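You operate a simulated robot arm through the tools that you are given. There is no shell and no other tool.

Carry out the task below with a simulated robot arm. There is one attempt and no reset: what you move stays moved.

TASK
Set the controls near the narrow steel table back top. At the end: the far right cream button is switched up; the left cream button is switched up; the middle cream button is switched on; the right cream button is switched on; whatever was shut is shut again. Leave all else as you found it, and nothing knocked over.
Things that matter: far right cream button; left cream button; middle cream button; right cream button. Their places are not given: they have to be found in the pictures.

Only the result counts: the job must be done as asked and must still hold three seconds after the hand-in. Knocking over, shifting, dropping, spilling or breaking anything else fails it.

THE ROBOT
A 7-joint arm with a two-finger parallel gripper, fixed in place. Base frame: the origin is at the foot of the arm, x ahead of it, y to its left, z up; the work surface is at about z = 0. Lengths are in mm, angles in degrees, forces in N, time in s.
With the tool pointing down near the work surface it reaches from about 260 to 680 mm from the base axis. Its first joint turns from -166.0 to 166.0 degrees. Payload 2.5 kg.
Tool frame: the origin (TCP) lies between the finger pads and is the grasp point; the fingertips stand 30 mm ahead of it; z points along the fingers, y is the line along which they close. Largest opening 94 mm; finger width 28, thickness 10; the body of the gripper, 50 by 96 mm, starts 55 mm behind the TCP.
Orientation is that of the tool frame in the base frame, as a unit quaternion [x, y, z, w]. With the fingers straight down and closing along the base's y, the tool's x points along the base's -x, its y along +y and its z along -z.

THE INTERFACE
- The arm moves only by the tool step_arm. Its argument "commands" is a list that holds one entry, the list of rows, each a list of 7 numbers: the shift along the base's x, y, z in mm, then the turn, a rotation vector about the base's x, y, z in degrees, then the gripper command, from -1 (shut) to 1 (fully open), values between in proportion. In form: [[[tx, ty, tz, rx, ry, rz, jaw], ...]]. A call has 1 to 20 rows; each row shifts and turns the commanded pose from where the row before left it. Each row takes 0.2 s and may step no farther than 50 mm and 8.6 degrees from the row before; otherwise, or with a gripper value out of range, the whole call is refused. A pose out of reach is approached as far as the arm can. The call stops where the force on the tool passes 40 N (or 10 N more than at its start, if that is more) or the arm is blocked; 0.2 s more then pass. The fingers move at their own pace (about 72 mm/s each) and stop on an object; they squeeze with about 40 N. The grip force told is the motor's: it shows also when the fingers shut on nothing. Time passes only in rows, and 0.2 s behind the last, so rows that do not move let the fingers close. The reply holds the time, the measured pose of the TCP, the force on the tool along the base axes, the opening and the grip force, in the units named above and with some noise, with the torque about the TCP (base axes, N m) and any sound that the robot's microphone picked up, and new pictures: "views" is both (left out), scene, wrist or none.
- Cameras (640 x 400 px; columns grow to the right, rows downward): "scene" is fixed at [48.8, -651.1, 605.9]; the picture's right is [0.37, -0.93, 0.00], its down [-0.76, -0.30, -0.58] and it looks along [0.54, 0.21, -0.82] (base axes); focal length 313 px, centre (320, 200). "wrist" rides on the gripper at [76, 14, -103] in the tool frame; the picture's right is [-0.18, 0.98, 0.00], its down [-0.75, -0.14, -0.64] and it looks along [-0.63, -0.12, 0.77] (tool axes); focal length 243 px, centre (320, 200).
- locate(camera, pixels): for up to 12 pixels [column, row] of the newest picture of that camera ("zoom" is the newest enlarged one), the place [x, y, z] in the base frame of the surface seen there, good to about 2 mm. It takes no simulated time.
- close_up(camera, box): a new picture of the part [left, top, right, bottom] of that camera's present view, enlarged. It takes no simulated time.
- finish_job(): hands the job in; it is judged then, once.

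Unless the task says otherwise, let go and move clear before handing in.

The tools are called after "Request:" as a command line: name --argument value ..., lists and objects as JSON in quotes. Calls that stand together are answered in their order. step_arm: Moves the arm, as the interface text tells. Its arguments: {"type":"object","properties":{"commands":{"type":"array","items":{"type":"array","items":{"type":"array","items":{"type":"number"}}}},"views":{"type":"string","enum":["both","scene","wrist","none"]}},"required":["commands"]} The other tools are called the same way: locate (camera, pixels) gives the place of the surface under pixels of a picture; close_up (camera, box) takes an enlarged picture of a part of a camera's view; finish_job () hands the job in.

At the start:

```text
time: 0.0
tcp_pos: [316.6, -419.5, 295.1]
tool_rot: [0.0, 1.0, 0.0, 0.0]
wrist_force: [1.0, -0.8, 0.3]
wrist_torque: [0.01, -0.03, 0.0]
gripper_width: 94.2
finger_force: 0.1
```

scene: 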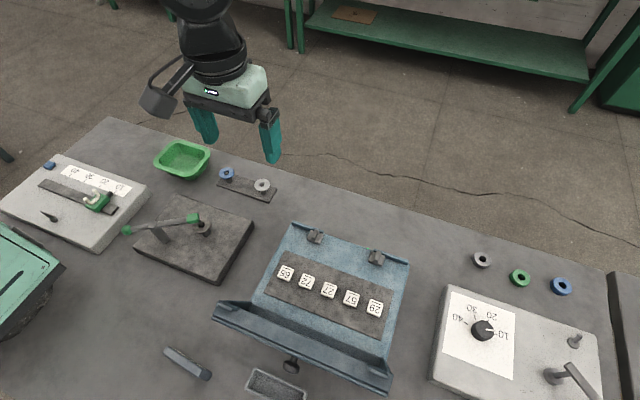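
wrist: 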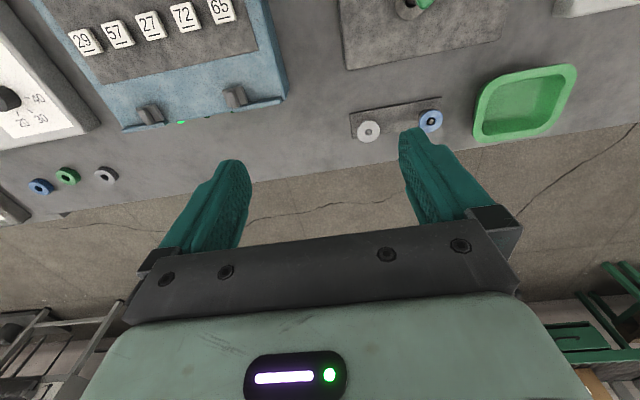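

The scene shows a blue box with a dark panel holding five cream keys marked 65, 72, 27, 57 and 29 (around pixels 285–375, 272–308). There are other controls around it. I'll look closer before moving.

Request:
close_up --camera "scene" --box '[210, 210, 420, 400]'

Request:
close_up --camera "scene" --box '[0, 130, 260, 300]'

Request:
close_up --camera "scene" --box '[420, 230, 640, 400]'

Request:
close_up --camera "wrist" --box '[30, 0, 310, 150]'

```text
2.11 times, centred on (315, 305) of scene
```

zoom: 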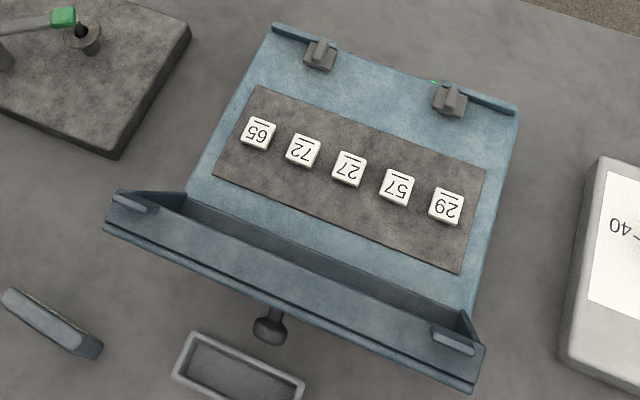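

```text
2.35 times, centred on (130, 215) of scene
```

zoom: 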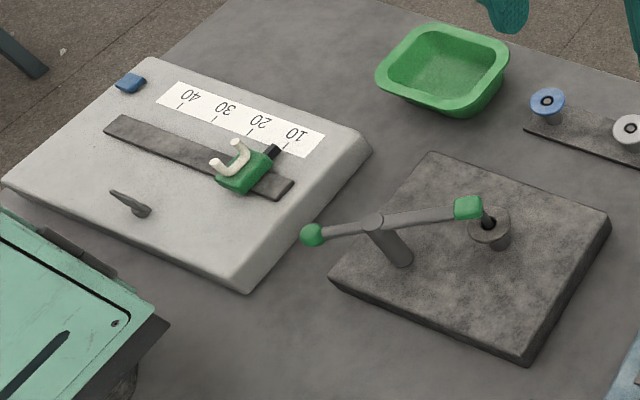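

```text
2.35 times, centred on (530, 315) of scene
```

zoom: 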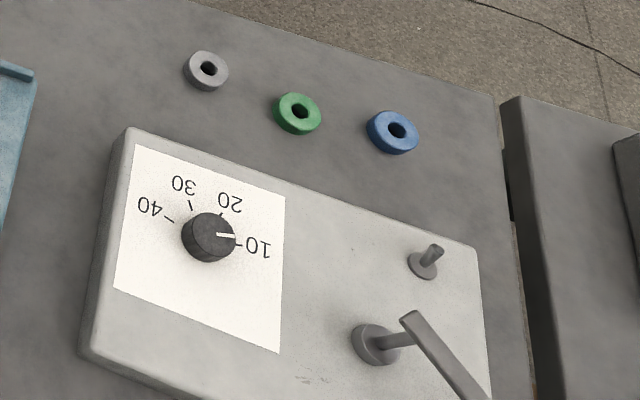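

```text
2.29 times, centred on (170, 75) of wrist
```

zoom: 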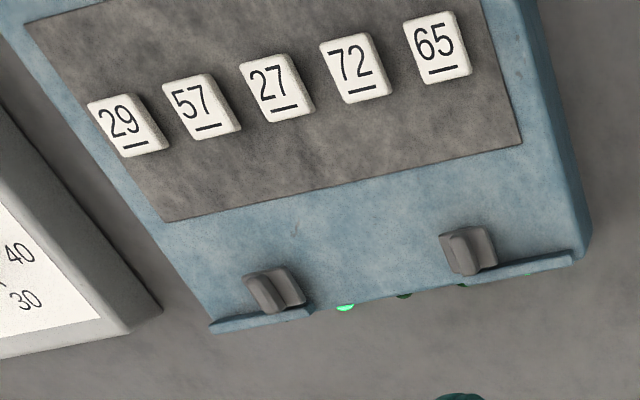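

The five cream keys (zoom of scene around 258–446, 130–205) are the only cream buttons I see so far. I'll measure the keys, the panel, the blue flap and the nearby parts to learn their heights and layout.

Request:
locate --camera "scene" --pixels '[[285, 273], [307, 282], [329, 290], [352, 298], [375, 307], [318, 291], [341, 300], [316, 237], [377, 257], [300, 335], [240, 315], [292, 366]]'

Request:
close_up --camera "scene" --box '[255, 245, 400, 335]'

Request:
close_up --camera "scene" --box '[200, 290, 410, 400]'

Request:
close_up --camera "wrist" --box '[60, 0, 260, 80]'

```text
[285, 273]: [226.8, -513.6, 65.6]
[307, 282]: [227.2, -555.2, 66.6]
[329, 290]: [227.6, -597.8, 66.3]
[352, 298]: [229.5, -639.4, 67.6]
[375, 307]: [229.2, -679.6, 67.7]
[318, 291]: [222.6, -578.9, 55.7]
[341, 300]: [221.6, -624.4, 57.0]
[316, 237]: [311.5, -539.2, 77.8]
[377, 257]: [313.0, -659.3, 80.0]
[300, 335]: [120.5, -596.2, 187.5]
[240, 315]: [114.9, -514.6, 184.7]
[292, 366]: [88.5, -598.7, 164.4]
```

```text
4.41 times, centred on (328, 290) of scene
```

zoom: 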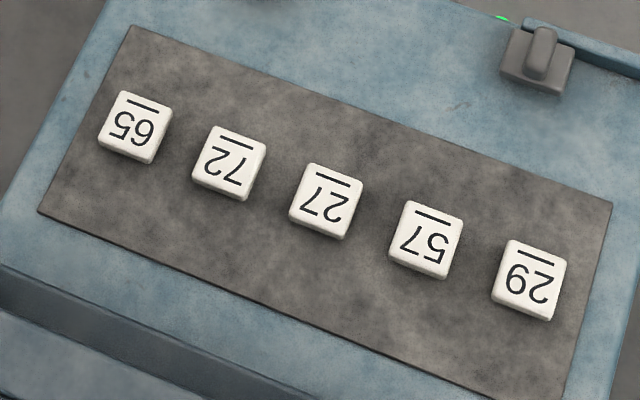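

```text
3.05 times, centred on (305, 345) of scene
```

zoom: 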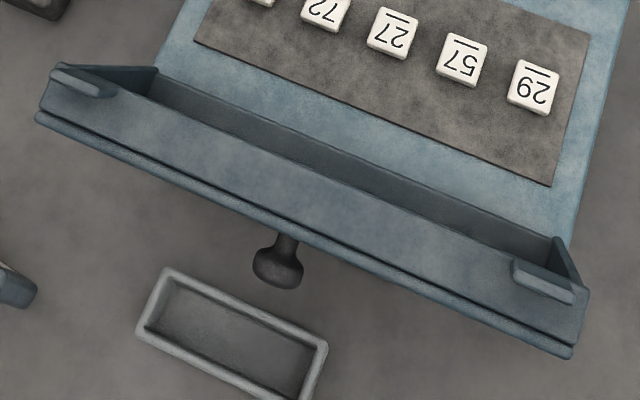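

```text
3.20 times, centred on (160, 40) of wrist
```

zoom: 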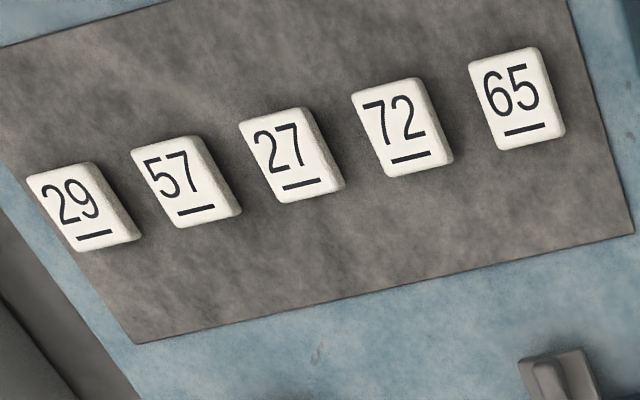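

The five keys sit at about x=228, y=-514 to -680, with their tops at z≈66. A blue lid stands open behind them (x≈90–120, z≈185). A green glow shows at the box's +x edge (wrist pixel 181,122), so there may be lamps on that face. I'll turn the tool to look at the box from the +x side, starting with a short turn to check the wrist range.

Request:
step_arm --commands '[[[5, 0, 0, 0, 0, 8, 1], [5, 0, 0, 0, 0, 8, 1], [5, 0, 0, 0, 0, 8, 1], [5, 0, 0, 0, 0, 8, 1], [5, 0, 0, 0, 0, 8, 1], [5, 0, 0, 0, 0, 8, 1], [5, 0, 0, 0, 0, 8, 1], [5, 0, 0, 0, 0, 8, 1], [5, 0, 0, 0, 0, 8, 1], [5, 0, 0, 0, 0, 8, 1]]]'

```text
time: 2.2
tcp_pos: [365.0, -419.3, 296.6]
tool_rot: [-0.644, 0.765, 0.0, -0.001]
wrist_force: [-1.1, 0.0, 0.8]
wrist_torque: [0.01, 0.0, -0.01]
gripper_width: 93.8
finger_force: 0.1
```

scene: 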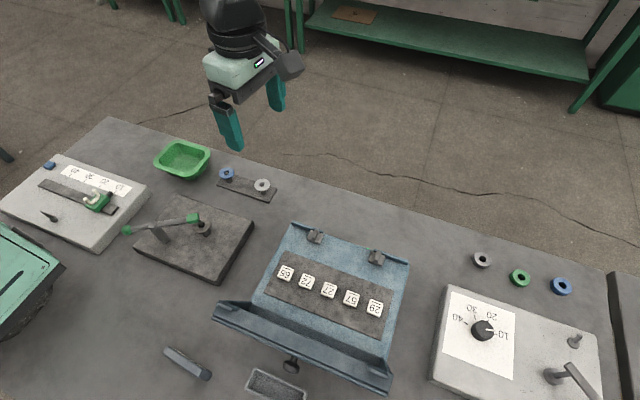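
wrist: 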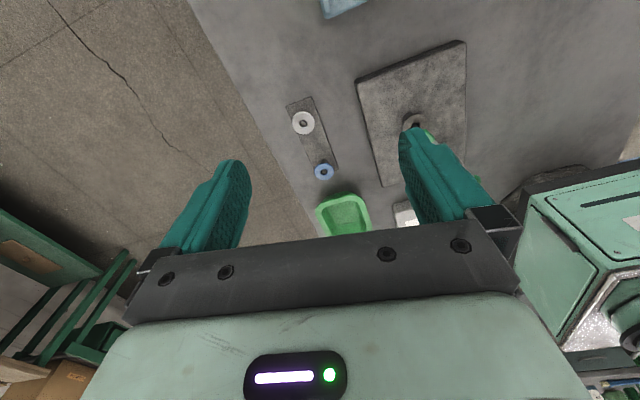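

The turn of +80° tracked well, and the wrist camera now looks toward +y. I'll keep turning and move out to x≈430 so the camera faces the box's +x side.

Request:
step_arm --commands '[[[6, -5, -5, 0, 0, 8, 1], [6, -5, -5, 0, 0, 8, 1], [6, -5, -5, 0, 0, 8, 1], [6, -5, -5, 0, 0, 8, 1], [6, -5, -5, 0, 0, 8, 1], [6, -5, -5, 0, 0, 8, 1], [6, -5, -5, 0, 0, 8, 1], [6, -5, -5, 0, 0, 8, 1], [6, -5, -5, 0, 0, 8, 1], [6, -5, -5, 0, 0, 8, 1], [6, -5, -5, 0, 0, 8, 1], [6, -5, -5, 0, 0, 8, 1]]]'

```text
time: 4.8
tcp_pos: [421.0, -463.2, 236.6]
tool_rot: [0.989, -0.146, -0.009, -0.003]
wrist_force: [-0.8, -0.2, 0.1]
wrist_torque: [0.01, -0.02, 0.03]
gripper_width: 94.1
finger_force: 0.0
out of reach, approached as far as the arm can: row 11, 12
```

scene: 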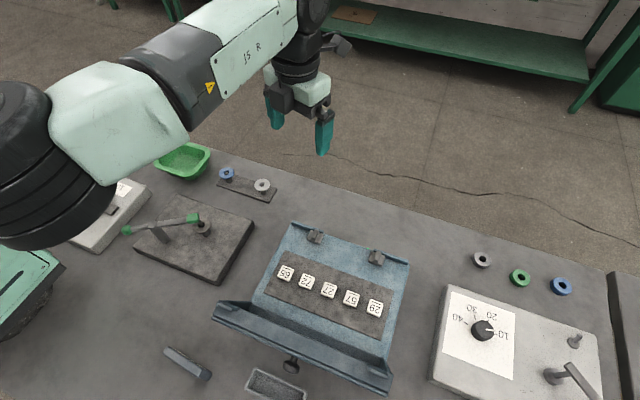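
wrist: 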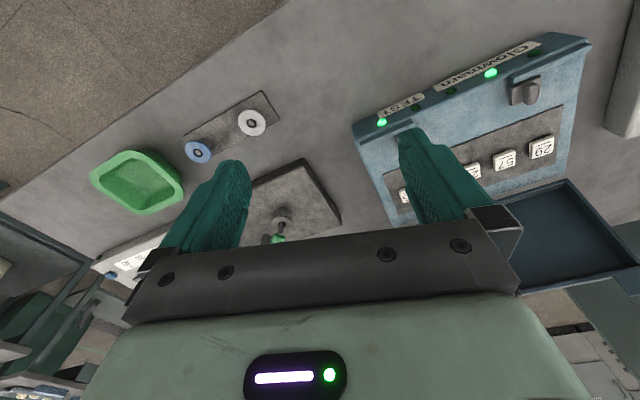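

The box's front edge shows lamps, some lit green (wrist pixels 381,122 and 490,73), and printed labels. I'll zoom in to read them.

Request:
close_up --camera "wrist" --box '[340, 20, 620, 195]'

Request:
close_up --camera "wrist" --box '[350, 25, 600, 145]'

```text
2.29 times, centred on (480, 108) of wrist
```

zoom: 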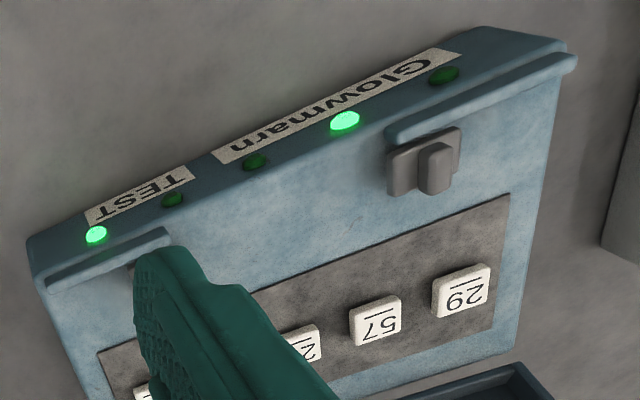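

```text
2.56 times, centred on (475, 85) of wrist
```

zoom: 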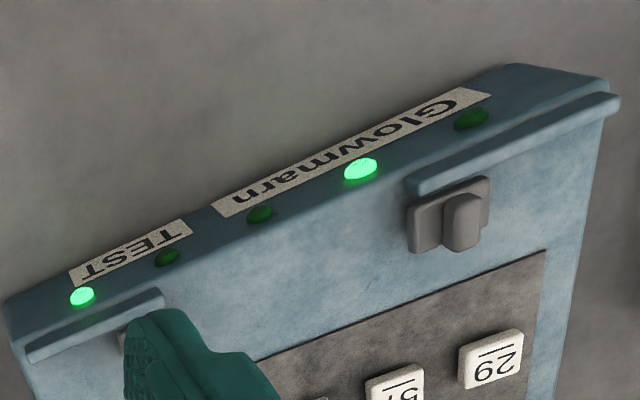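

The lamps along the front edge, from the 65 end to the 29 end, read lit, dark, dark, lit, dark. The label "Glowmarn TEST" reads upright from the +x side. Next I'll measure key heights carefully to see whether any are latched in.

Request:
close_up --camera "scene" --box '[255, 245, 400, 335]'

```text
4.41 times, centred on (328, 290) of scene
```

zoom: 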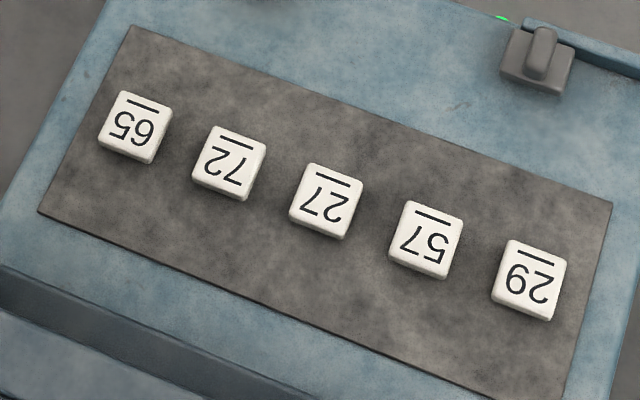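

Request:
locate --camera "zoom" --pixels '[[120, 110], [150, 120], [113, 140], [145, 148], [136, 126], [213, 145], [245, 155], [207, 172], [238, 186], [230, 162]]'

Request:
locate --camera "zoom" --pixels '[[312, 180], [345, 190], [303, 210], [335, 225], [326, 200], [410, 220], [445, 228], [403, 250], [435, 262], [425, 238]]'

Request:
locate --camera "zoom" --pixels '[[513, 260], [548, 270], [506, 292], [538, 304], [527, 280], [180, 135], [278, 175], [376, 214], [475, 252], [80, 120], [140, 70], [580, 320]]'

```text
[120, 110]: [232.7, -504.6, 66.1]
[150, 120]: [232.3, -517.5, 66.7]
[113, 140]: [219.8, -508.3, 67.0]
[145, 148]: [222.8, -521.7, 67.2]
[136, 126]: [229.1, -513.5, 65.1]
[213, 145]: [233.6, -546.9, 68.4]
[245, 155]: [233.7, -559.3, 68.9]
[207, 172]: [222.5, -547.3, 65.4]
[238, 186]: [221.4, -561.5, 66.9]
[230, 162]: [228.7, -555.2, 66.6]
```

```text
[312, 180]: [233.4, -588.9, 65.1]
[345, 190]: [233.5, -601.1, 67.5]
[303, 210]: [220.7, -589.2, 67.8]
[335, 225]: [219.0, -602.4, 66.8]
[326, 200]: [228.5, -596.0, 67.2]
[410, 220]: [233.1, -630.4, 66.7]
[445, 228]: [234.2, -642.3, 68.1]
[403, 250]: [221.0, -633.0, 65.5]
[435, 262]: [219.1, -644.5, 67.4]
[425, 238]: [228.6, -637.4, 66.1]
```

```text
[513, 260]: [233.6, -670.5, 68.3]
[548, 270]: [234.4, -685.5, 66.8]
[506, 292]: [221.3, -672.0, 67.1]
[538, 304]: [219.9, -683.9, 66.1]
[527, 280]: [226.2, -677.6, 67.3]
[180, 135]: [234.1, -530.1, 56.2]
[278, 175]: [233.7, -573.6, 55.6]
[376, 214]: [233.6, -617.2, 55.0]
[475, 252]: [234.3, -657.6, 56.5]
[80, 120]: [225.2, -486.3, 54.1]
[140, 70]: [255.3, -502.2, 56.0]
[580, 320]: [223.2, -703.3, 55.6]
```

All five key tops measure about z≈67 on a panel at z≈56, so the height shows no latching and the lamps are the state signal. I'll back the wrist turn off its limit and move to a view that takes in both keys and lamps.

Request:
step_arm --commands '[[[0, -15, 5, 0, 0, -4, 0], [0, -15, 5, 0, 0, -4, -0.5], [0, -15, 5, 0, 0, -4, -1], [0, -15, 5, 0, 0, -4, -1], [0, -15, 5, 0, 0, -4, -1], [0, 0, 0, 0, 0, 0, -1]]]'

```text
time: 6.2
tcp_pos: [424.7, -538.6, 262.9]
tool_rot: [0.95, -0.313, -0.008, -0.005]
wrist_force: [0.7, 0.3, 0.5]
wrist_torque: [0.01, 0.01, 0.02]
gripper_width: 0.1
finger_force: 33.3
```

scene: 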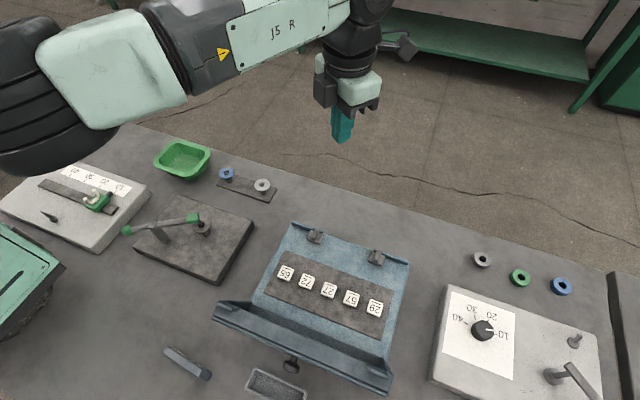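
wrist: 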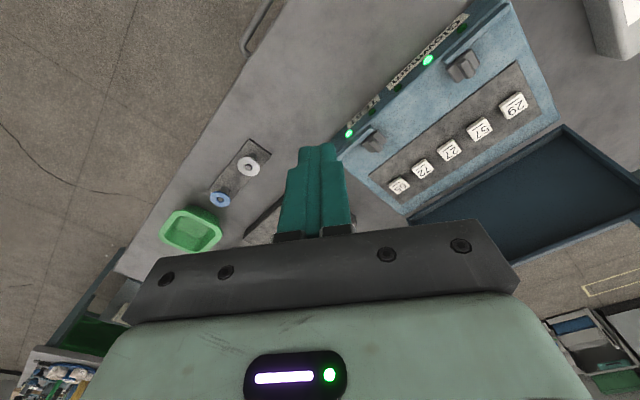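

This view (wrist pixels 340–540, 20–200) shows all five keys and the lamp row together, so I'll zoom in.

Request:
close_up --camera "wrist" --box '[330, 0, 570, 220]'

Request:
close_up --camera "wrist" --box '[330, 5, 490, 145]'

Request:
close_up --camera "wrist" --box '[370, 80, 540, 205]'

Request:
close_up --camera "wrist" --box '[500, 180, 640, 400]'

```text
1.82 times, centred on (450, 110) of wrist
```

zoom: 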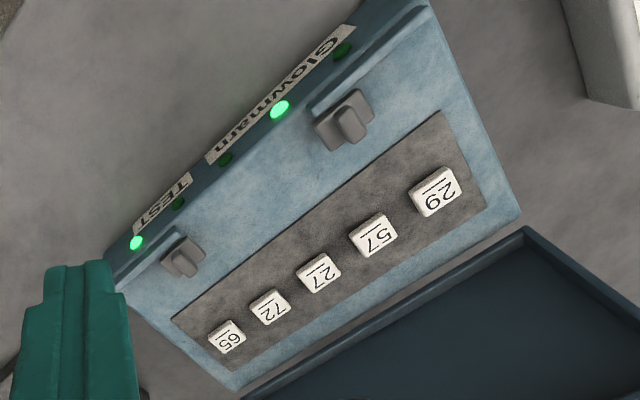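

```text
2.86 times, centred on (410, 75) of wrist
```

zoom: 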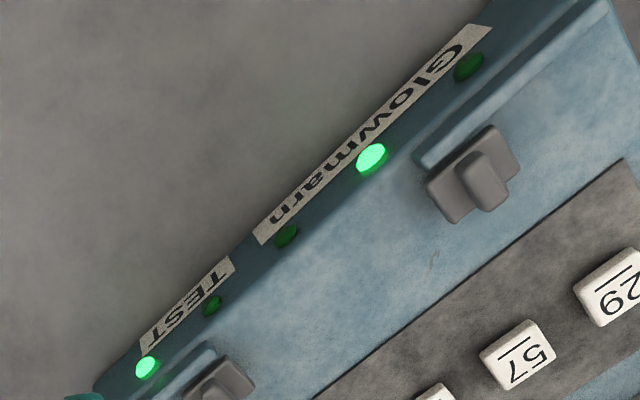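

```text
3.20 times, centred on (455, 142) of wrist
```

zoom: 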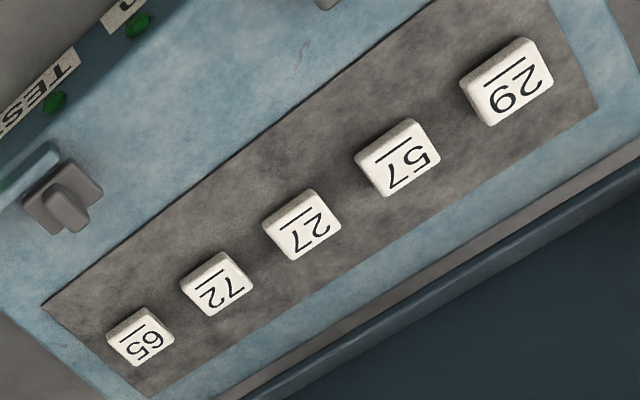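

```text
1.82 times, centred on (570, 290) of wrist
```

zoom: 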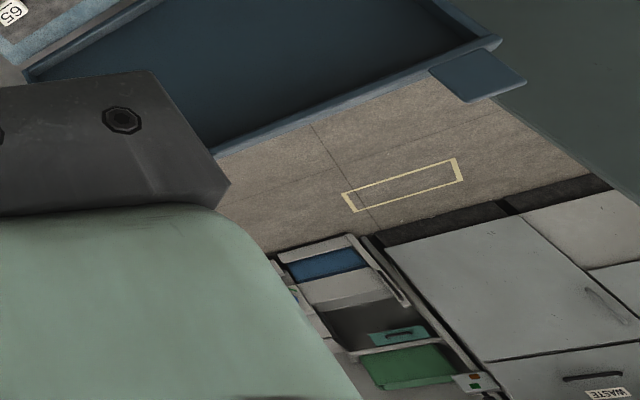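

The lamp row clearly matches the key row in order (lit at 65 and 57). Before pressing anything I'll check whether other cream buttons exist, starting with the dark structure at the scene's right edge and the green box at the left.

Request:
locate --camera "scene" --pixels '[[630, 320], [600, 330], [635, 380], [20, 270], [10, 320], [530, 390], [100, 130], [500, 240], [110, 200], [60, 370]]'

Request:
close_up --camera "scene" --box '[540, 240, 640, 400]'

Request:
close_up --camera "scene" --box '[0, 210, 120, 400]'

Request:
close_up --camera "scene" --box '[270, 0, 640, 140]'

```text
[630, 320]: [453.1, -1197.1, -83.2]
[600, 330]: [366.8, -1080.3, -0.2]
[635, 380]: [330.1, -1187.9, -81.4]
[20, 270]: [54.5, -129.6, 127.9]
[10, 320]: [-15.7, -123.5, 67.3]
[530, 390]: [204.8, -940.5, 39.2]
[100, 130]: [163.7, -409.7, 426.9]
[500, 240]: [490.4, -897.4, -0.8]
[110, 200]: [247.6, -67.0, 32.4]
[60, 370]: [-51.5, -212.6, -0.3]
```

```text
2.50 times, centred on (590, 320) of scene
```

zoom: 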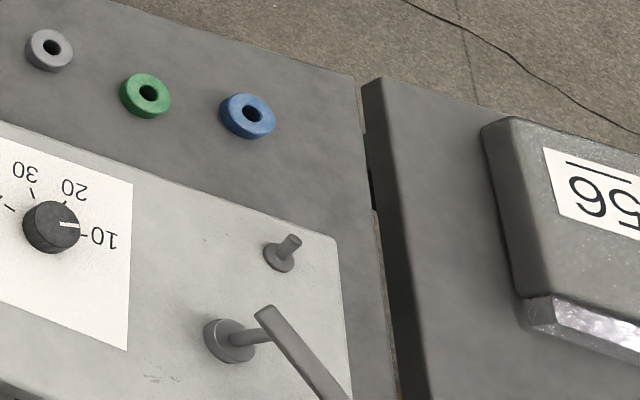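

```text
2.11 times, centred on (60, 305) of scene
```

zoom: 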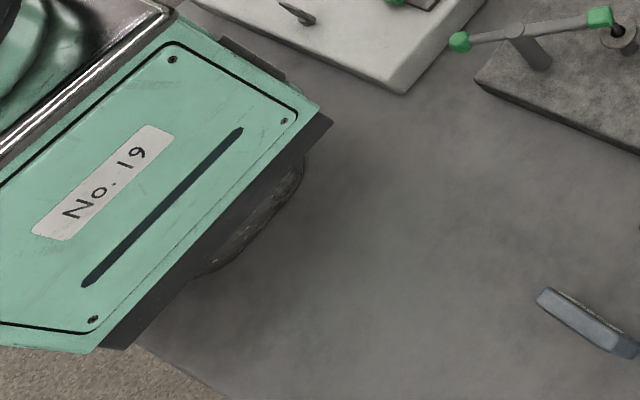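

```text
1.73 times, centred on (455, 70) of scene
```

zoom: 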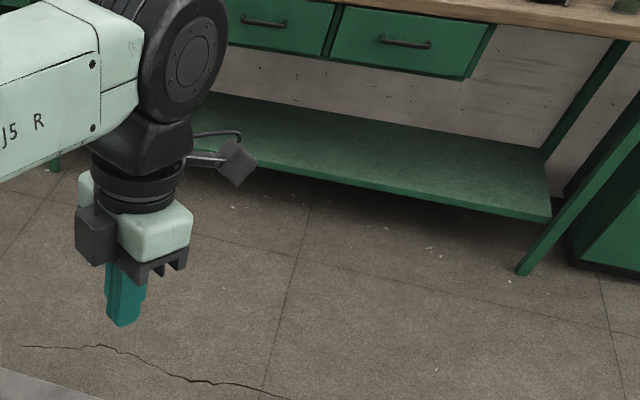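

Nothing else on the bench looks like a cream button, so the five keys are the controls. I'll sample their tops more densely for a baseline on height and tilt before the first press.

Request:
close_up --camera "wrist" --box '[370, 80, 540, 205]'

```text
3.20 times, centred on (455, 142) of wrist
```

zoom: 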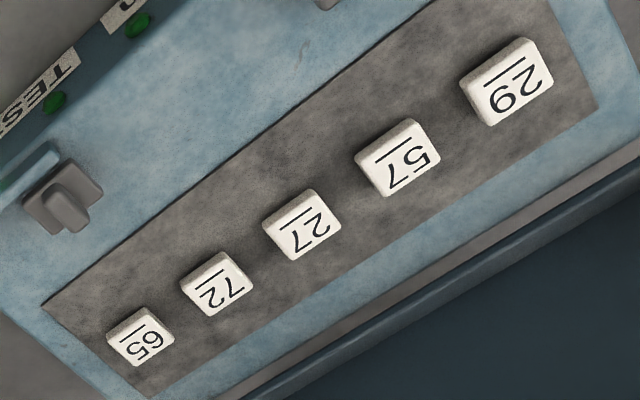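

Request:
locate --camera "zoom" --pixels '[[135, 332], [145, 332], [155, 338], [130, 340], [140, 340], [150, 345], [138, 348], [146, 352], [143, 325], [128, 334], [160, 345], [140, 355]]'

Request:
locate --camera "zoom" --pixels '[[210, 278], [220, 275], [230, 280], [205, 288], [215, 287], [225, 290], [212, 298], [220, 302], [225, 268], [238, 285], [232, 295], [205, 280]]'

Request:
locate --camera "zoom" --pixels '[[290, 220], [300, 215], [312, 210], [285, 230], [297, 230], [310, 225], [322, 222], [295, 245], [305, 243], [318, 236], [328, 230], [300, 250]]'

Request:
locate --camera "zoom" --pixels '[[380, 155], [395, 150], [410, 142], [380, 170], [393, 168], [408, 160], [422, 155], [390, 183], [402, 180], [415, 172], [428, 165], [398, 188]]'

Request:
locate --camera "zoom" --pixels '[[490, 80], [505, 72], [522, 62], [490, 95], [505, 90], [520, 82], [535, 72], [498, 110], [512, 105], [527, 95], [542, 85], [505, 118]]'

Request:
locate --camera "zoom" --pixels '[[175, 320], [258, 263], [350, 200], [450, 128], [560, 60], [100, 310], [130, 280], [250, 300], [340, 240], [440, 170], [500, 40], [420, 90]]'

```text
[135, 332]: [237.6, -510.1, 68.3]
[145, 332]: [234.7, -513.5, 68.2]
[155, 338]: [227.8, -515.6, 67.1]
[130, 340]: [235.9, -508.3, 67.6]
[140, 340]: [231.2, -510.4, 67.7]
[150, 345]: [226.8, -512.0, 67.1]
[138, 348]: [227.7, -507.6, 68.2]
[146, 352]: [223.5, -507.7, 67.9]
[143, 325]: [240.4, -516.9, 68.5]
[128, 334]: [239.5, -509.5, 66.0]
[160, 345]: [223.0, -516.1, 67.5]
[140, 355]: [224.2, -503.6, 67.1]
```

```text
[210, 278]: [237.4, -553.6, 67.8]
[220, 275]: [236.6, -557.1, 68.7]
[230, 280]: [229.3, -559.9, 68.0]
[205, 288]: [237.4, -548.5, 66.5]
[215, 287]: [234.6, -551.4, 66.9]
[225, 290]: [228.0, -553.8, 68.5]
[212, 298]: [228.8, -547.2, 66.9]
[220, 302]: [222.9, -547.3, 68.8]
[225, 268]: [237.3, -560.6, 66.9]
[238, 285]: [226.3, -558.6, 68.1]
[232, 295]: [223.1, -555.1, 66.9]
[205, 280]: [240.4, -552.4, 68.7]
```

```text
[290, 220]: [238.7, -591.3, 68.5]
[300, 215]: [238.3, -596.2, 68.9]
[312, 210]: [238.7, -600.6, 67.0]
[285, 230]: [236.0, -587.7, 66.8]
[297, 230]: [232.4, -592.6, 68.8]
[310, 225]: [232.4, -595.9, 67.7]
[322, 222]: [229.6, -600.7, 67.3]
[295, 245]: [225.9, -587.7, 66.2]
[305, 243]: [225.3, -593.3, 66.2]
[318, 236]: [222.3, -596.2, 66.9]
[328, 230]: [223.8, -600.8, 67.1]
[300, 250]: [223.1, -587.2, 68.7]
```

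```text
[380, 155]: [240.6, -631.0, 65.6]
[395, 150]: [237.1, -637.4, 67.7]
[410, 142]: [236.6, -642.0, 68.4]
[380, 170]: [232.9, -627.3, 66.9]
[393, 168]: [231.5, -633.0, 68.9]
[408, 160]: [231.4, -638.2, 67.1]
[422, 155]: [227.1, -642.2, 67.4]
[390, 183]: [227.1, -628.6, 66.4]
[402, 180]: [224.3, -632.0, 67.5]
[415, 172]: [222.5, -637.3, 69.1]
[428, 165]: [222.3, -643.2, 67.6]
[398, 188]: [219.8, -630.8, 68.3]
```

```text
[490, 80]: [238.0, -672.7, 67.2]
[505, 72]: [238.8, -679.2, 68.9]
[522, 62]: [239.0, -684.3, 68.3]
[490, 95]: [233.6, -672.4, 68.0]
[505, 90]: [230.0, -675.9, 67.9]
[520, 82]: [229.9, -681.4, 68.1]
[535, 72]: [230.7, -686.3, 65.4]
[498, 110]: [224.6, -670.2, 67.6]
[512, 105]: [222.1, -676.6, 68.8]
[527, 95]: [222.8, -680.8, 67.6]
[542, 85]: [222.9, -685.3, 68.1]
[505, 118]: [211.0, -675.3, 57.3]
```

```text
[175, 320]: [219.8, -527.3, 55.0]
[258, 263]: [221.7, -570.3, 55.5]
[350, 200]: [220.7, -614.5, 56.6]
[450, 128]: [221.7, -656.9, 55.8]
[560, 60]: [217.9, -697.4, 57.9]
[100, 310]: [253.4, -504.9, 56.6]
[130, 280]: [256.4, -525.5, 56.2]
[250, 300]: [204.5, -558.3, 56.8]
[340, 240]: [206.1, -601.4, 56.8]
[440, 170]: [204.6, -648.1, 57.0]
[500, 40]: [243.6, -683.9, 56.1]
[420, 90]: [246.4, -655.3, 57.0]
```

All keys measure 67.6 ± 0.2, so none is physically latched and state shows only on the lamps. Key centres are about x=230 and y=-511, -554, -595, -636, -678. I'll map the open lid so I can keep clear of it before pressing the middle key (27).

Request:
locate --camera "scene" --pixels '[[250, 298], [300, 314], [350, 332], [383, 345], [226, 303], [388, 384], [218, 318], [300, 350], [270, 308], [330, 328], [385, 365], [290, 312]]'

Request:
locate --camera "wrist" --pixels '[[420, 220], [480, 180], [560, 130], [500, 230], [560, 200], [600, 170], [620, 200], [630, 185], [470, 65], [375, 140]]'

```text
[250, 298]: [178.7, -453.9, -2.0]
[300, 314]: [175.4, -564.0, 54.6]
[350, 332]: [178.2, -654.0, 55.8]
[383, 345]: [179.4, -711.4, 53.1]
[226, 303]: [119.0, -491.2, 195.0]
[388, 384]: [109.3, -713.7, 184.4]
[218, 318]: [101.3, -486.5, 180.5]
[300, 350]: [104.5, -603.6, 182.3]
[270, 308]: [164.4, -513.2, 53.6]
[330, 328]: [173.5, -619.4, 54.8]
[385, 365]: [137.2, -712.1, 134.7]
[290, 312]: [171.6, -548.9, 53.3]
```

```text
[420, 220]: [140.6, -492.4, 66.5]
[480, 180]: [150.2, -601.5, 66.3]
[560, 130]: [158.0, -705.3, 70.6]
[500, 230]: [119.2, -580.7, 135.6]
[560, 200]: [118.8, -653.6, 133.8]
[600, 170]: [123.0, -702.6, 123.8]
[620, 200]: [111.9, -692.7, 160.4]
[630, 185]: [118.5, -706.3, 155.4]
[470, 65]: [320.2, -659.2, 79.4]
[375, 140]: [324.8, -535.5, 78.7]
```

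The lid stands at x≈105–150 up to z≈195, and the gripper at x=230 clears it. I'll move above the middle key (230, -595) while turning to a squared-up wrist pose with the fingers closed.

Request:
step_arm --commands '[[[-24.4, -7, -5, 0, 0, -6.6, -1], [-24.4, -7, -5, 0, 0, -6.6, -1], [-24.4, -7, -5, 0, 0, -6.6, -1], [-24.4, -7, -5, 0, 0, -6.6, -1], [-24.4, -7, -5, 0, 0, -6.6, -1], [-24.4, -7, -5, 0, 0, -6.6, -1], [-24.4, -7, -5, 0, 0, -6.6, -1], [-24.4, -7, -5, 0, 0, -6.6, -1], [0, 0, 0, 0, 0, 0, -1]]]'

```text
time: 8.2
tcp_pos: [227.2, -596.7, 222.9]
tool_rot: [0.71, -0.704, -0.004, -0.008]
wrist_force: [-0.4, 0.5, 0.1]
wrist_torque: [-0.02, -0.01, -0.03]
gripper_width: 0.1
finger_force: 33.0
```

scene: 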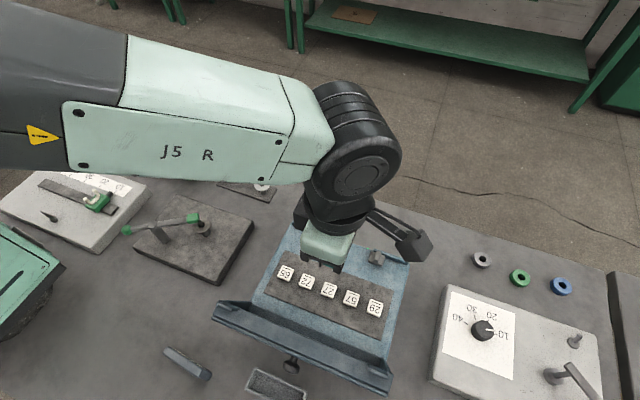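
wrist: 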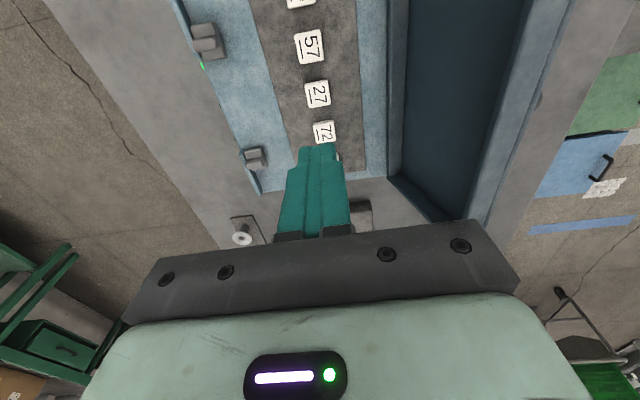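

I'm at (227, -597, 223), over key 27 with the lid clear. I'll descend to just above the key.

Request:
step_arm --commands '[[[2, 1, -25, 0, 0, 0, -1], [0, 0, -25, 0, 0, 0, -1], [0, 0, -25, 0, 0, 0, -1], [0, 0, -25, 0, 0, 0, -1], [0, 0, -15, 0, 0, 0, -1], [0, 0, -3, 0, 0, 0, -1], [0, 0, 0, 0, 0, 0, -1]]]'

```text
time: 9.8
tcp_pos: [228.7, -591.9, 105.3]
tool_rot: [0.711, -0.703, -0.005, -0.009]
wrist_force: [-0.5, -1.1, 0.5]
wrist_torque: [0.03, 0.0, 0.03]
gripper_width: 0.1
finger_force: 33.3
```

scene: 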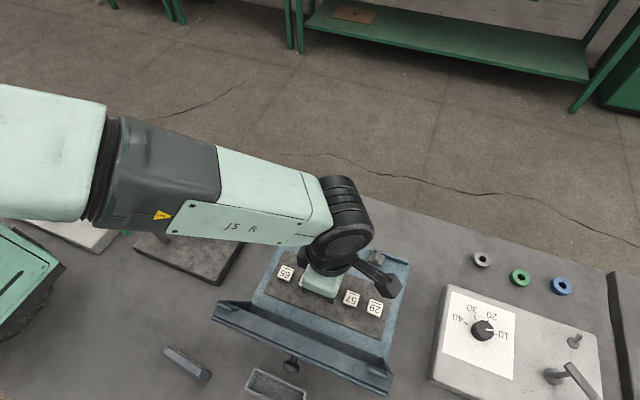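
wrist: 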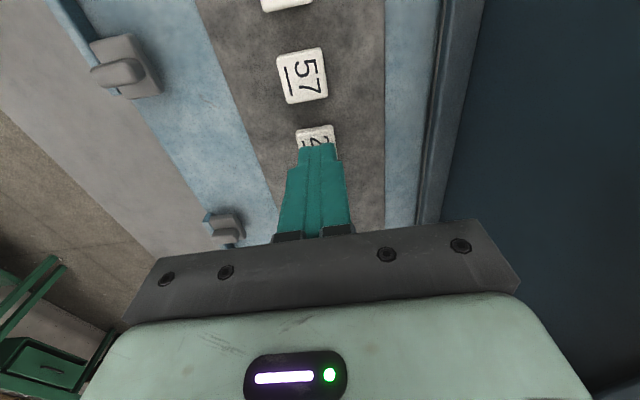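

The closed fingertips (pixel 318,150) are just over key 27 with the tip at about z=75. I'll nudge 3 mm in -y and press down in small steps.

Request:
step_arm --commands '[[[1, -3, 0, 0, 0, 0, -1], [0, 0, -3, 0, 0, 0, -1], [0, 0, -2, 0, 0, 0, -1], [0, 0, -1, 0, 0, 0, -1], [0, 0, -1, 0, 0, 0, -1], [0, 0, -1, 0, 0, 0, -1], [0, 0, 0, 0, 0, 0, -1]]]' --views "wrist"

```text
time: 11.4
tcp_pos: [229.9, -597.4, 97.9]
tool_rot: [0.712, -0.702, -0.004, -0.008]
wrist_force: [-0.2, -0.1, 0.2]
wrist_torque: [0.02, -0.02, -0.02]
gripper_width: 0.0
finger_force: 32.9
```

wrist: 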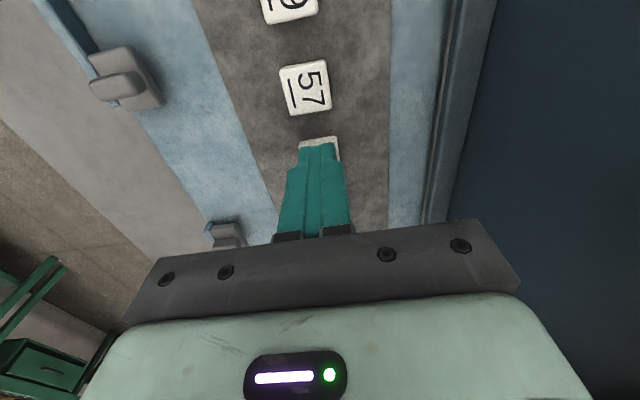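

The TCP is at z=97.9 with no force yet, so the tip is about level with the key top. I'll keep pressing in 1 mm steps.

Request:
step_arm --commands '[[[0, 0, -1, 0, 0, 0, -1], [0, 0, -1, 0, 0, 0, -1], [0, 0, -1, 0, 0, 0, -1], [0, 0, 0, 0, 0, 0, -1]]]' --views "wrist"

```text
time: 12.4
tcp_pos: [229.9, -596.3, 93.4]
tool_rot: [0.711, -0.703, -0.004, -0.008]
wrist_force: [0.4, 2.3, 5.0]
wrist_torque: [0.0, 0.02, 0.01]
gripper_width: 0.4
finger_force: 33.1
heard: click
```

wrist: 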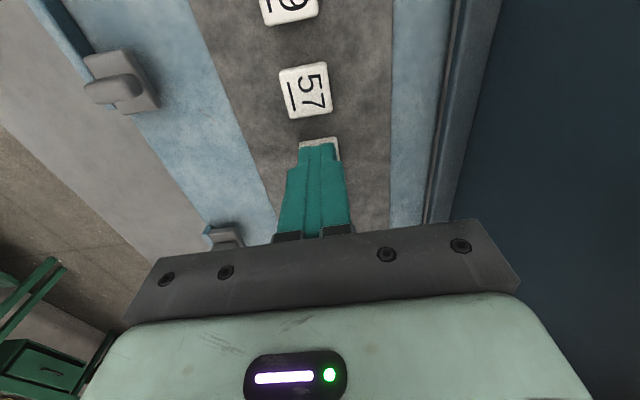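

A click was heard at z=93.4 with 5 N. I'll release, rise, and go back to the viewing pose to read the lamps.

Request:
step_arm --commands '[[[0, 0, 10, 0, 0, 0, -1], [0, 0, 30, 0, 0, 0, -1], [0, 0, 40, 0, 0, 0, -1], [0, 0, 45, 0, 0, 0, -1], [24.4, 7, 5, 0, 0, 6.6, -1], [24.4, 7, 5, 0, 0, 6.6, -1], [24.4, 7, 5, 0, 0, 6.6, -1], [24.4, 7, 5, 0, 0, 6.6, -1], [24.4, 7, 5, 0, 0, 6.6, -1], [24.4, 7, 5, 0, 0, 6.6, -1], [24.4, 7, 5, 0, 0, 6.6, -1], [24.4, 7, 5, 0, 0, 6.6, -1], [0, 0, 0, 0, 0, 0, -1]]]'

```text
time: 15.2
tcp_pos: [421.8, -538.5, 259.7]
tool_rot: [0.949, -0.315, -0.008, -0.006]
wrist_force: [-0.6, 0.0, 0.5]
wrist_torque: [-0.01, 0.02, -0.01]
gripper_width: 0.0
finger_force: 32.6
```

scene: 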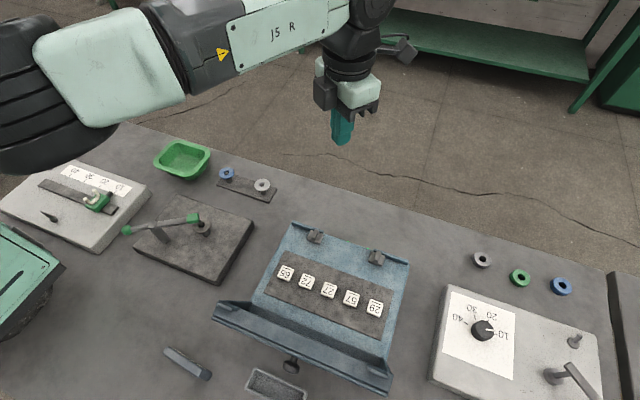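
wrist: 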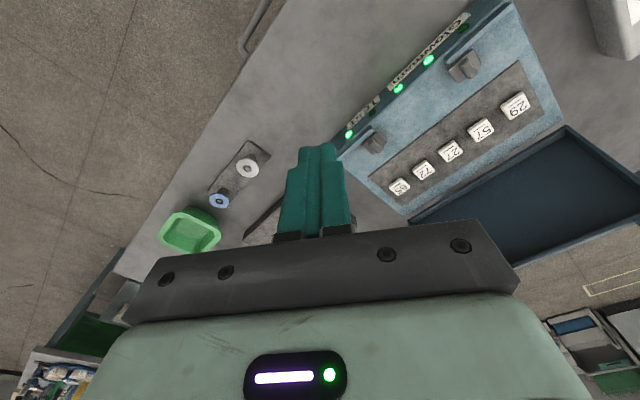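

The middle lamp (wrist pixel 397,88) has now lit, and the others look unchanged. I'll zoom in to confirm and check whether key 27 stayed down.

Request:
close_up --camera "wrist" --box '[330, 5, 490, 145]'

Request:
close_up --camera "wrist" --box '[370, 80, 540, 205]'

Request:
locate --camera "wrist" --pixels '[[449, 150], [452, 148], [447, 153], [454, 152], [480, 129], [483, 127], [477, 132], [424, 169], [421, 171], [426, 168], [400, 186], [515, 106]]'

```text
2.86 times, centred on (410, 75) of wrist
```

zoom: 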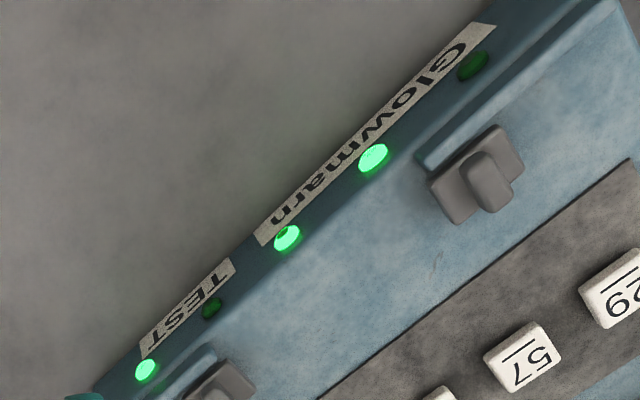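

```text
3.20 times, centred on (455, 142) of wrist
```

zoom: 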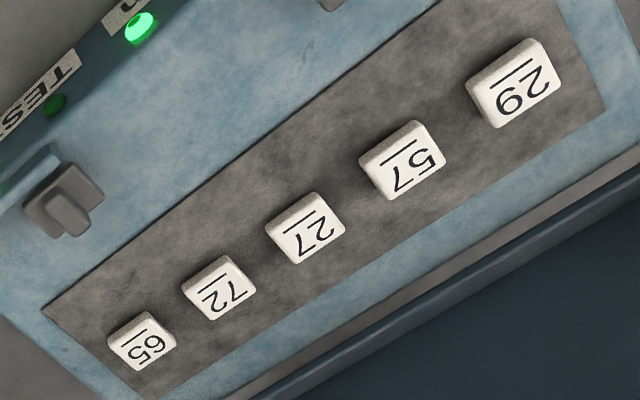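

```text
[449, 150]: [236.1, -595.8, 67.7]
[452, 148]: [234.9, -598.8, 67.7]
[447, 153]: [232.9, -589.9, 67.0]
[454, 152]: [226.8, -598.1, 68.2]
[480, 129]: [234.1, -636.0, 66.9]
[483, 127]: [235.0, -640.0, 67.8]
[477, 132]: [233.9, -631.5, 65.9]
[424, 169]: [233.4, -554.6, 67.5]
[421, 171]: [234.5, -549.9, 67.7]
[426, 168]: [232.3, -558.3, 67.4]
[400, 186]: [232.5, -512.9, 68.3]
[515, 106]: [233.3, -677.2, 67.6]
```

The middle lamp is lit and its key has sprung back, so each press toggles its own lamp, in key order. The labels read upright from the +x side, which gives 29 far left, 57 left, 27 middle, 72 right and 65 far right. The lamps started lit on exactly the two buttons asked to be "up" and dark on the two asked to be "on", so I take "up" to mean released or off. Next I'll press 72, the right key, which has to be on.

Request:
step_arm --commands '[[[-24.1, -1.8, -5, 0, 0, -6.6, -1], [-24.1, -1.8, -5, 0, 0, -6.6, -1], [-24.1, -1.8, -5, 0, 0, -6.6, -1], [-24.1, -1.8, -5, 0, 0, -6.6, -1], [-24.1, -1.8, -5, 0, 0, -6.6, -1], [-24.1, -1.8, -5, 0, 0, -6.6, -1], [-24.1, -1.8, -5, 0, 0, -6.6, -1], [-24.1, -1.8, -5, 0, 0, -6.6, -1], [0, 0, -25, 0, 0, 0, -1], [0, 0, -25, 0, 0, 0, -1], [0, 0, -25, 0, 0, 0, -1], [0, 0, -20, 0, 0, 0, -1], [0, 0, -10, 0, 0, 0, -1], [0, 0, -5, 0, 0, 0, -1], [0, 0, 0, 0, 0, 0, -1]]]'

```text
time: 18.4
tcp_pos: [232.9, -555.8, 111.6]
tool_rot: [0.712, -0.702, -0.004, -0.007]
wrist_force: [0.2, -0.1, 0.1]
wrist_torque: [-0.02, 0.01, 0.01]
gripper_width: 0.1
finger_force: 33.0
```

scene: 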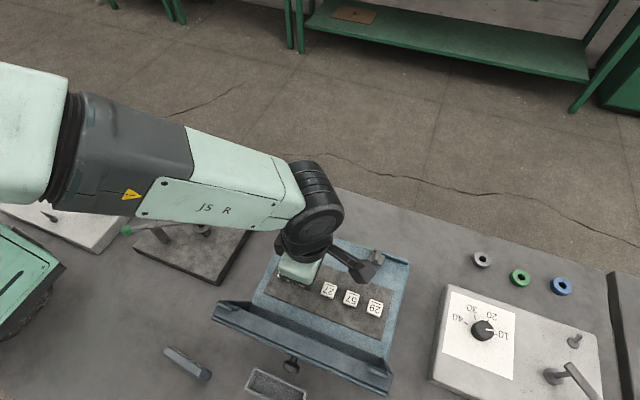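
wrist: 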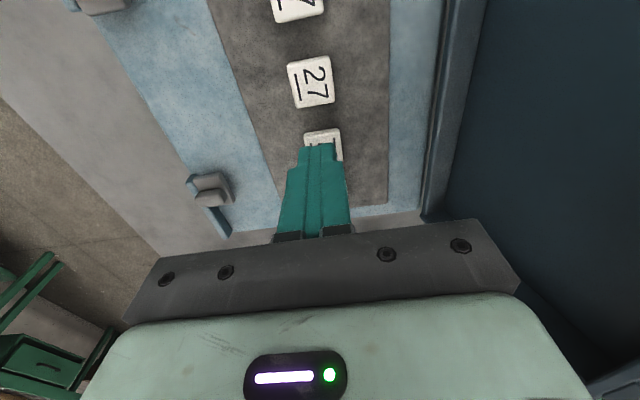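

I'm over key 72 (fingertips at pixel 320,148) at z≈110. I'll come down to contact, then press in small steps.

Request:
step_arm --commands '[[[0, 0, -5, 0, 0, 0, -1], [0, 0, -5, 0, 0, 0, -1], [0, 0, -2, 0, 0, 0, -1], [0, 0, -1, 0, 0, 0, -1], [0, 0, -1, 0, 0, 0, -1], [0, 0, 0, 0, 0, 0, -1]]]' --views "none"

```text
time: 19.8
tcp_pos: [232.2, -555.6, 95.0]
tool_rot: [0.712, -0.702, -0.004, -0.008]
wrist_force: [0.2, -0.9, 3.1]
wrist_torque: [-0.08, 0.02, -0.02]
gripper_width: 0.2
finger_force: 32.9
heard: click
```

Key 72 clicked at z=95 with 3 N. I'll lift, shift +44 mm in y over key 65 (far right by the labels), and check position before pressing.

Request:
step_arm --commands '[[[0, 0, 10, 0, 0, 0, -1], [0, 0, 15, 0, 0, 0, -1], [-1, 22, 0, 0, 0, 0, -1], [-1, 22, 0, 0, 0, 0, -1], [0, 0, -10, 0, 0, 0, -1], [0, 0, 0, 0, 0, 0, -1]]]'

```text
time: 21.2
tcp_pos: [227.8, -509.0, 108.8]
tool_rot: [0.711, -0.703, -0.004, -0.008]
wrist_force: [0.3, -0.8, 0.8]
wrist_torque: [0.02, -0.04, 0.0]
gripper_width: 0.0
finger_force: 33.1
```

scene: 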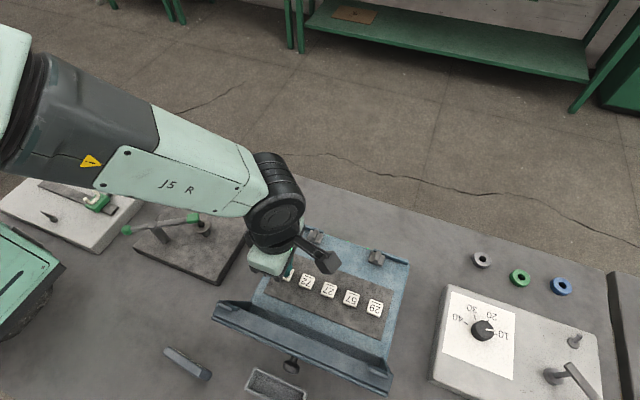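
wrist: 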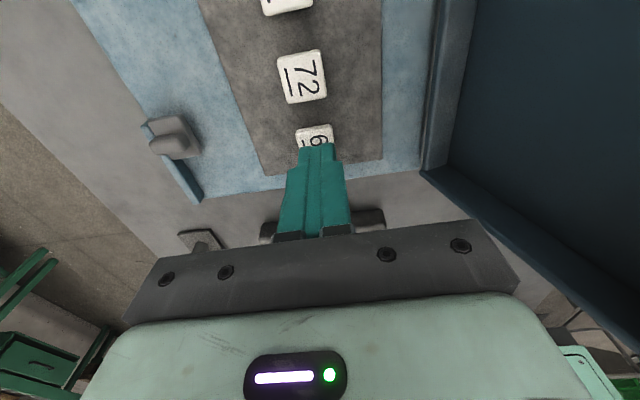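

The fingertips are over key 65 (pixel 316,140) at z≈109. I'll press it with the same small steps.

Request:
step_arm --commands '[[[1, -2, -5, 0, 0, 0, -1], [0, 0, -5, 0, 0, 0, -1], [0, 0, -2, 0, 0, 0, -1], [0, 0, -1, 0, 0, 0, -1], [0, 0, -1, 0, 0, 0, -1], [0, 0, 0, 0, 0, 0, -1]]]' --views "none"

```text
time: 22.6
tcp_pos: [230.2, -513.2, 95.8]
tool_rot: [0.711, -0.703, -0.005, -0.009]
wrist_force: [-0.1, 0.6, 2.3]
wrist_torque: [-0.04, 0.01, -0.04]
gripper_width: 0.0
finger_force: 33.4
heard: click
```

Key 65 clicked. I'll lift and shift -124 mm in y to key 57 (left by the labels), then check the position.

Request:
step_arm --commands '[[[0, 0, 10, 0, 0, 0, -1], [0, 0, 20, 0, 0, 0, -1], [0, -31, 0, 0, 0, 0, -1], [0, -31, 0, 0, 0, 0, -1], [0, -31, 0, 0, 0, 0, -1], [0, -31, 0, 0, 0, 0, -1], [0, 0, -15, 0, 0, 0, -1], [0, 0, 0, 0, 0, 0, -1]]]'

```text
time: 24.4
tcp_pos: [228.2, -634.5, 111.2]
tool_rot: [0.711, -0.703, -0.004, -0.008]
wrist_force: [0.1, -0.2, 0.4]
wrist_torque: [0.01, 0.03, 0.01]
gripper_width: 0.2
finger_force: 32.9
```

scene: 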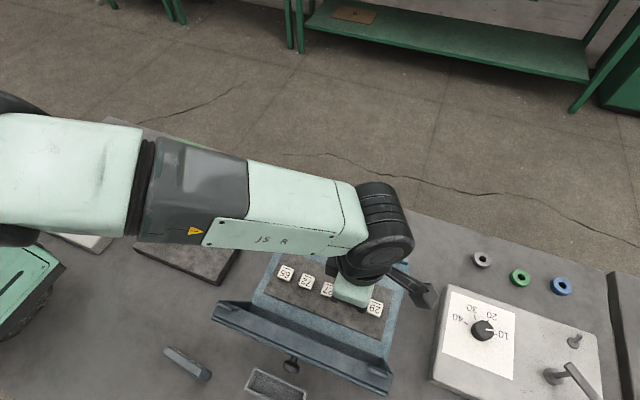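
wrist: 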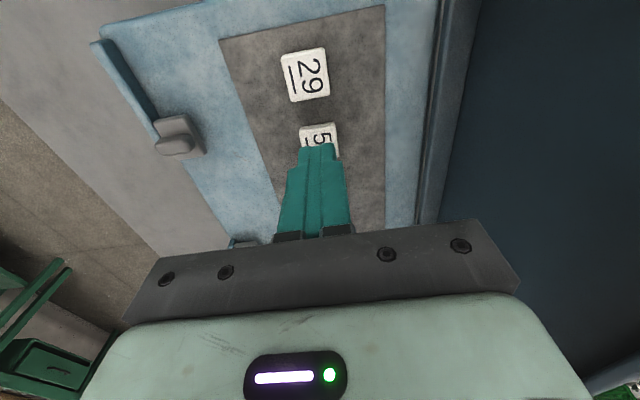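

The fingertips are over key 57 (pixel 318,142) at about (228, -635, 110). I'll press it in the same way.

Request:
step_arm --commands '[[[1, -1, -5, 0, 0, 0, -1], [0, 0, -5, 0, 0, 0, -1], [0, 0, -2, 0, 0, 0, -1], [0, 0, -1, 0, 0, 0, -1], [0, 0, -1, 0, 0, 0, -1], [0, 0, 0, 0, 0, 0, -1]]]' --views "none"

```text
time: 25.8
tcp_pos: [231.5, -636.9, 96.4]
tool_rot: [0.711, -0.703, -0.005, -0.008]
wrist_force: [-0.5, -0.7, 1.5]
wrist_torque: [-0.09, 0.02, 0.02]
gripper_width: 0.2
finger_force: 32.2
```

There's a 1.5 N contact force but no click yet, so I'll press a little further.

Request:
step_arm --commands '[[[0, 0, -1, 0, 0, 0, -1], [0, 0, 0, 0, 0, 0, -1]]]' --views "none"

```text
time: 26.4
tcp_pos: [231.6, -637.8, 95.7]
tool_rot: [0.712, -0.702, -0.005, -0.007]
wrist_force: [-0.6, -0.6, 2.1]
wrist_torque: [-0.05, 0.02, -0.02]
gripper_width: 0.3
finger_force: 33.0
heard: click
```

Key 57 has clicked. I'll release, rise, and return to the viewing pose to read all five lamps.

Request:
step_arm --commands '[[[0, 0, 10, 0, 0, 0, -1], [0, 0, 30, 0, 0, 0, -1], [0, 0, 40, 0, 0, 0, -1], [0, 0, 45, 0, 0, 0, -1], [24, 12, 5, 0, 0, 6.6, -1], [24, 12, 5, 0, 0, 6.6, -1], [24, 12, 5, 0, 0, 6.6, -1], [24, 12, 5, 0, 0, 6.6, -1], [24, 12, 5, 0, 0, 6.6, -1], [24, 12, 5, 0, 0, 6.6, -1], [24, 12, 5, 0, 0, 6.6, -1], [24, 12, 5, 0, 0, 6.6, -1], [0, 0, 0, 0, 0, 0, -1]]]'

```text
time: 29.2
tcp_pos: [424.5, -539.8, 262.7]
tool_rot: [0.949, -0.314, -0.008, -0.005]
wrist_force: [-0.2, -0.1, -0.1]
wrist_torque: [0.01, 0.02, 0.0]
gripper_width: 0.3
finger_force: 33.0
```

scene: 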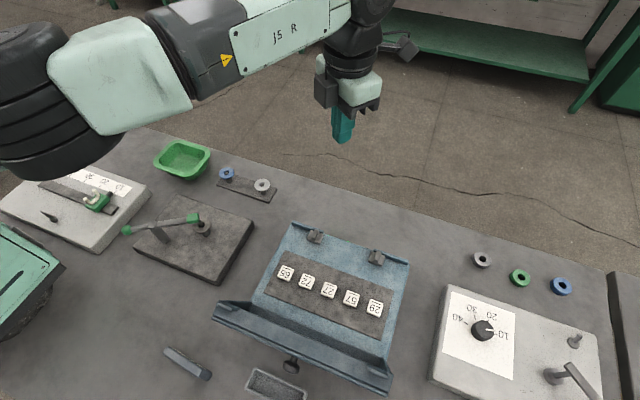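
wrist: 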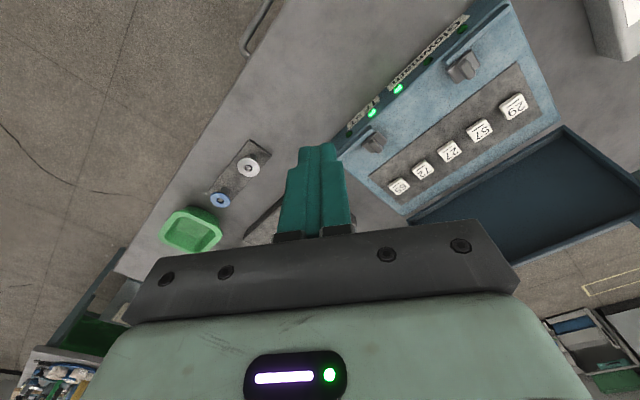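

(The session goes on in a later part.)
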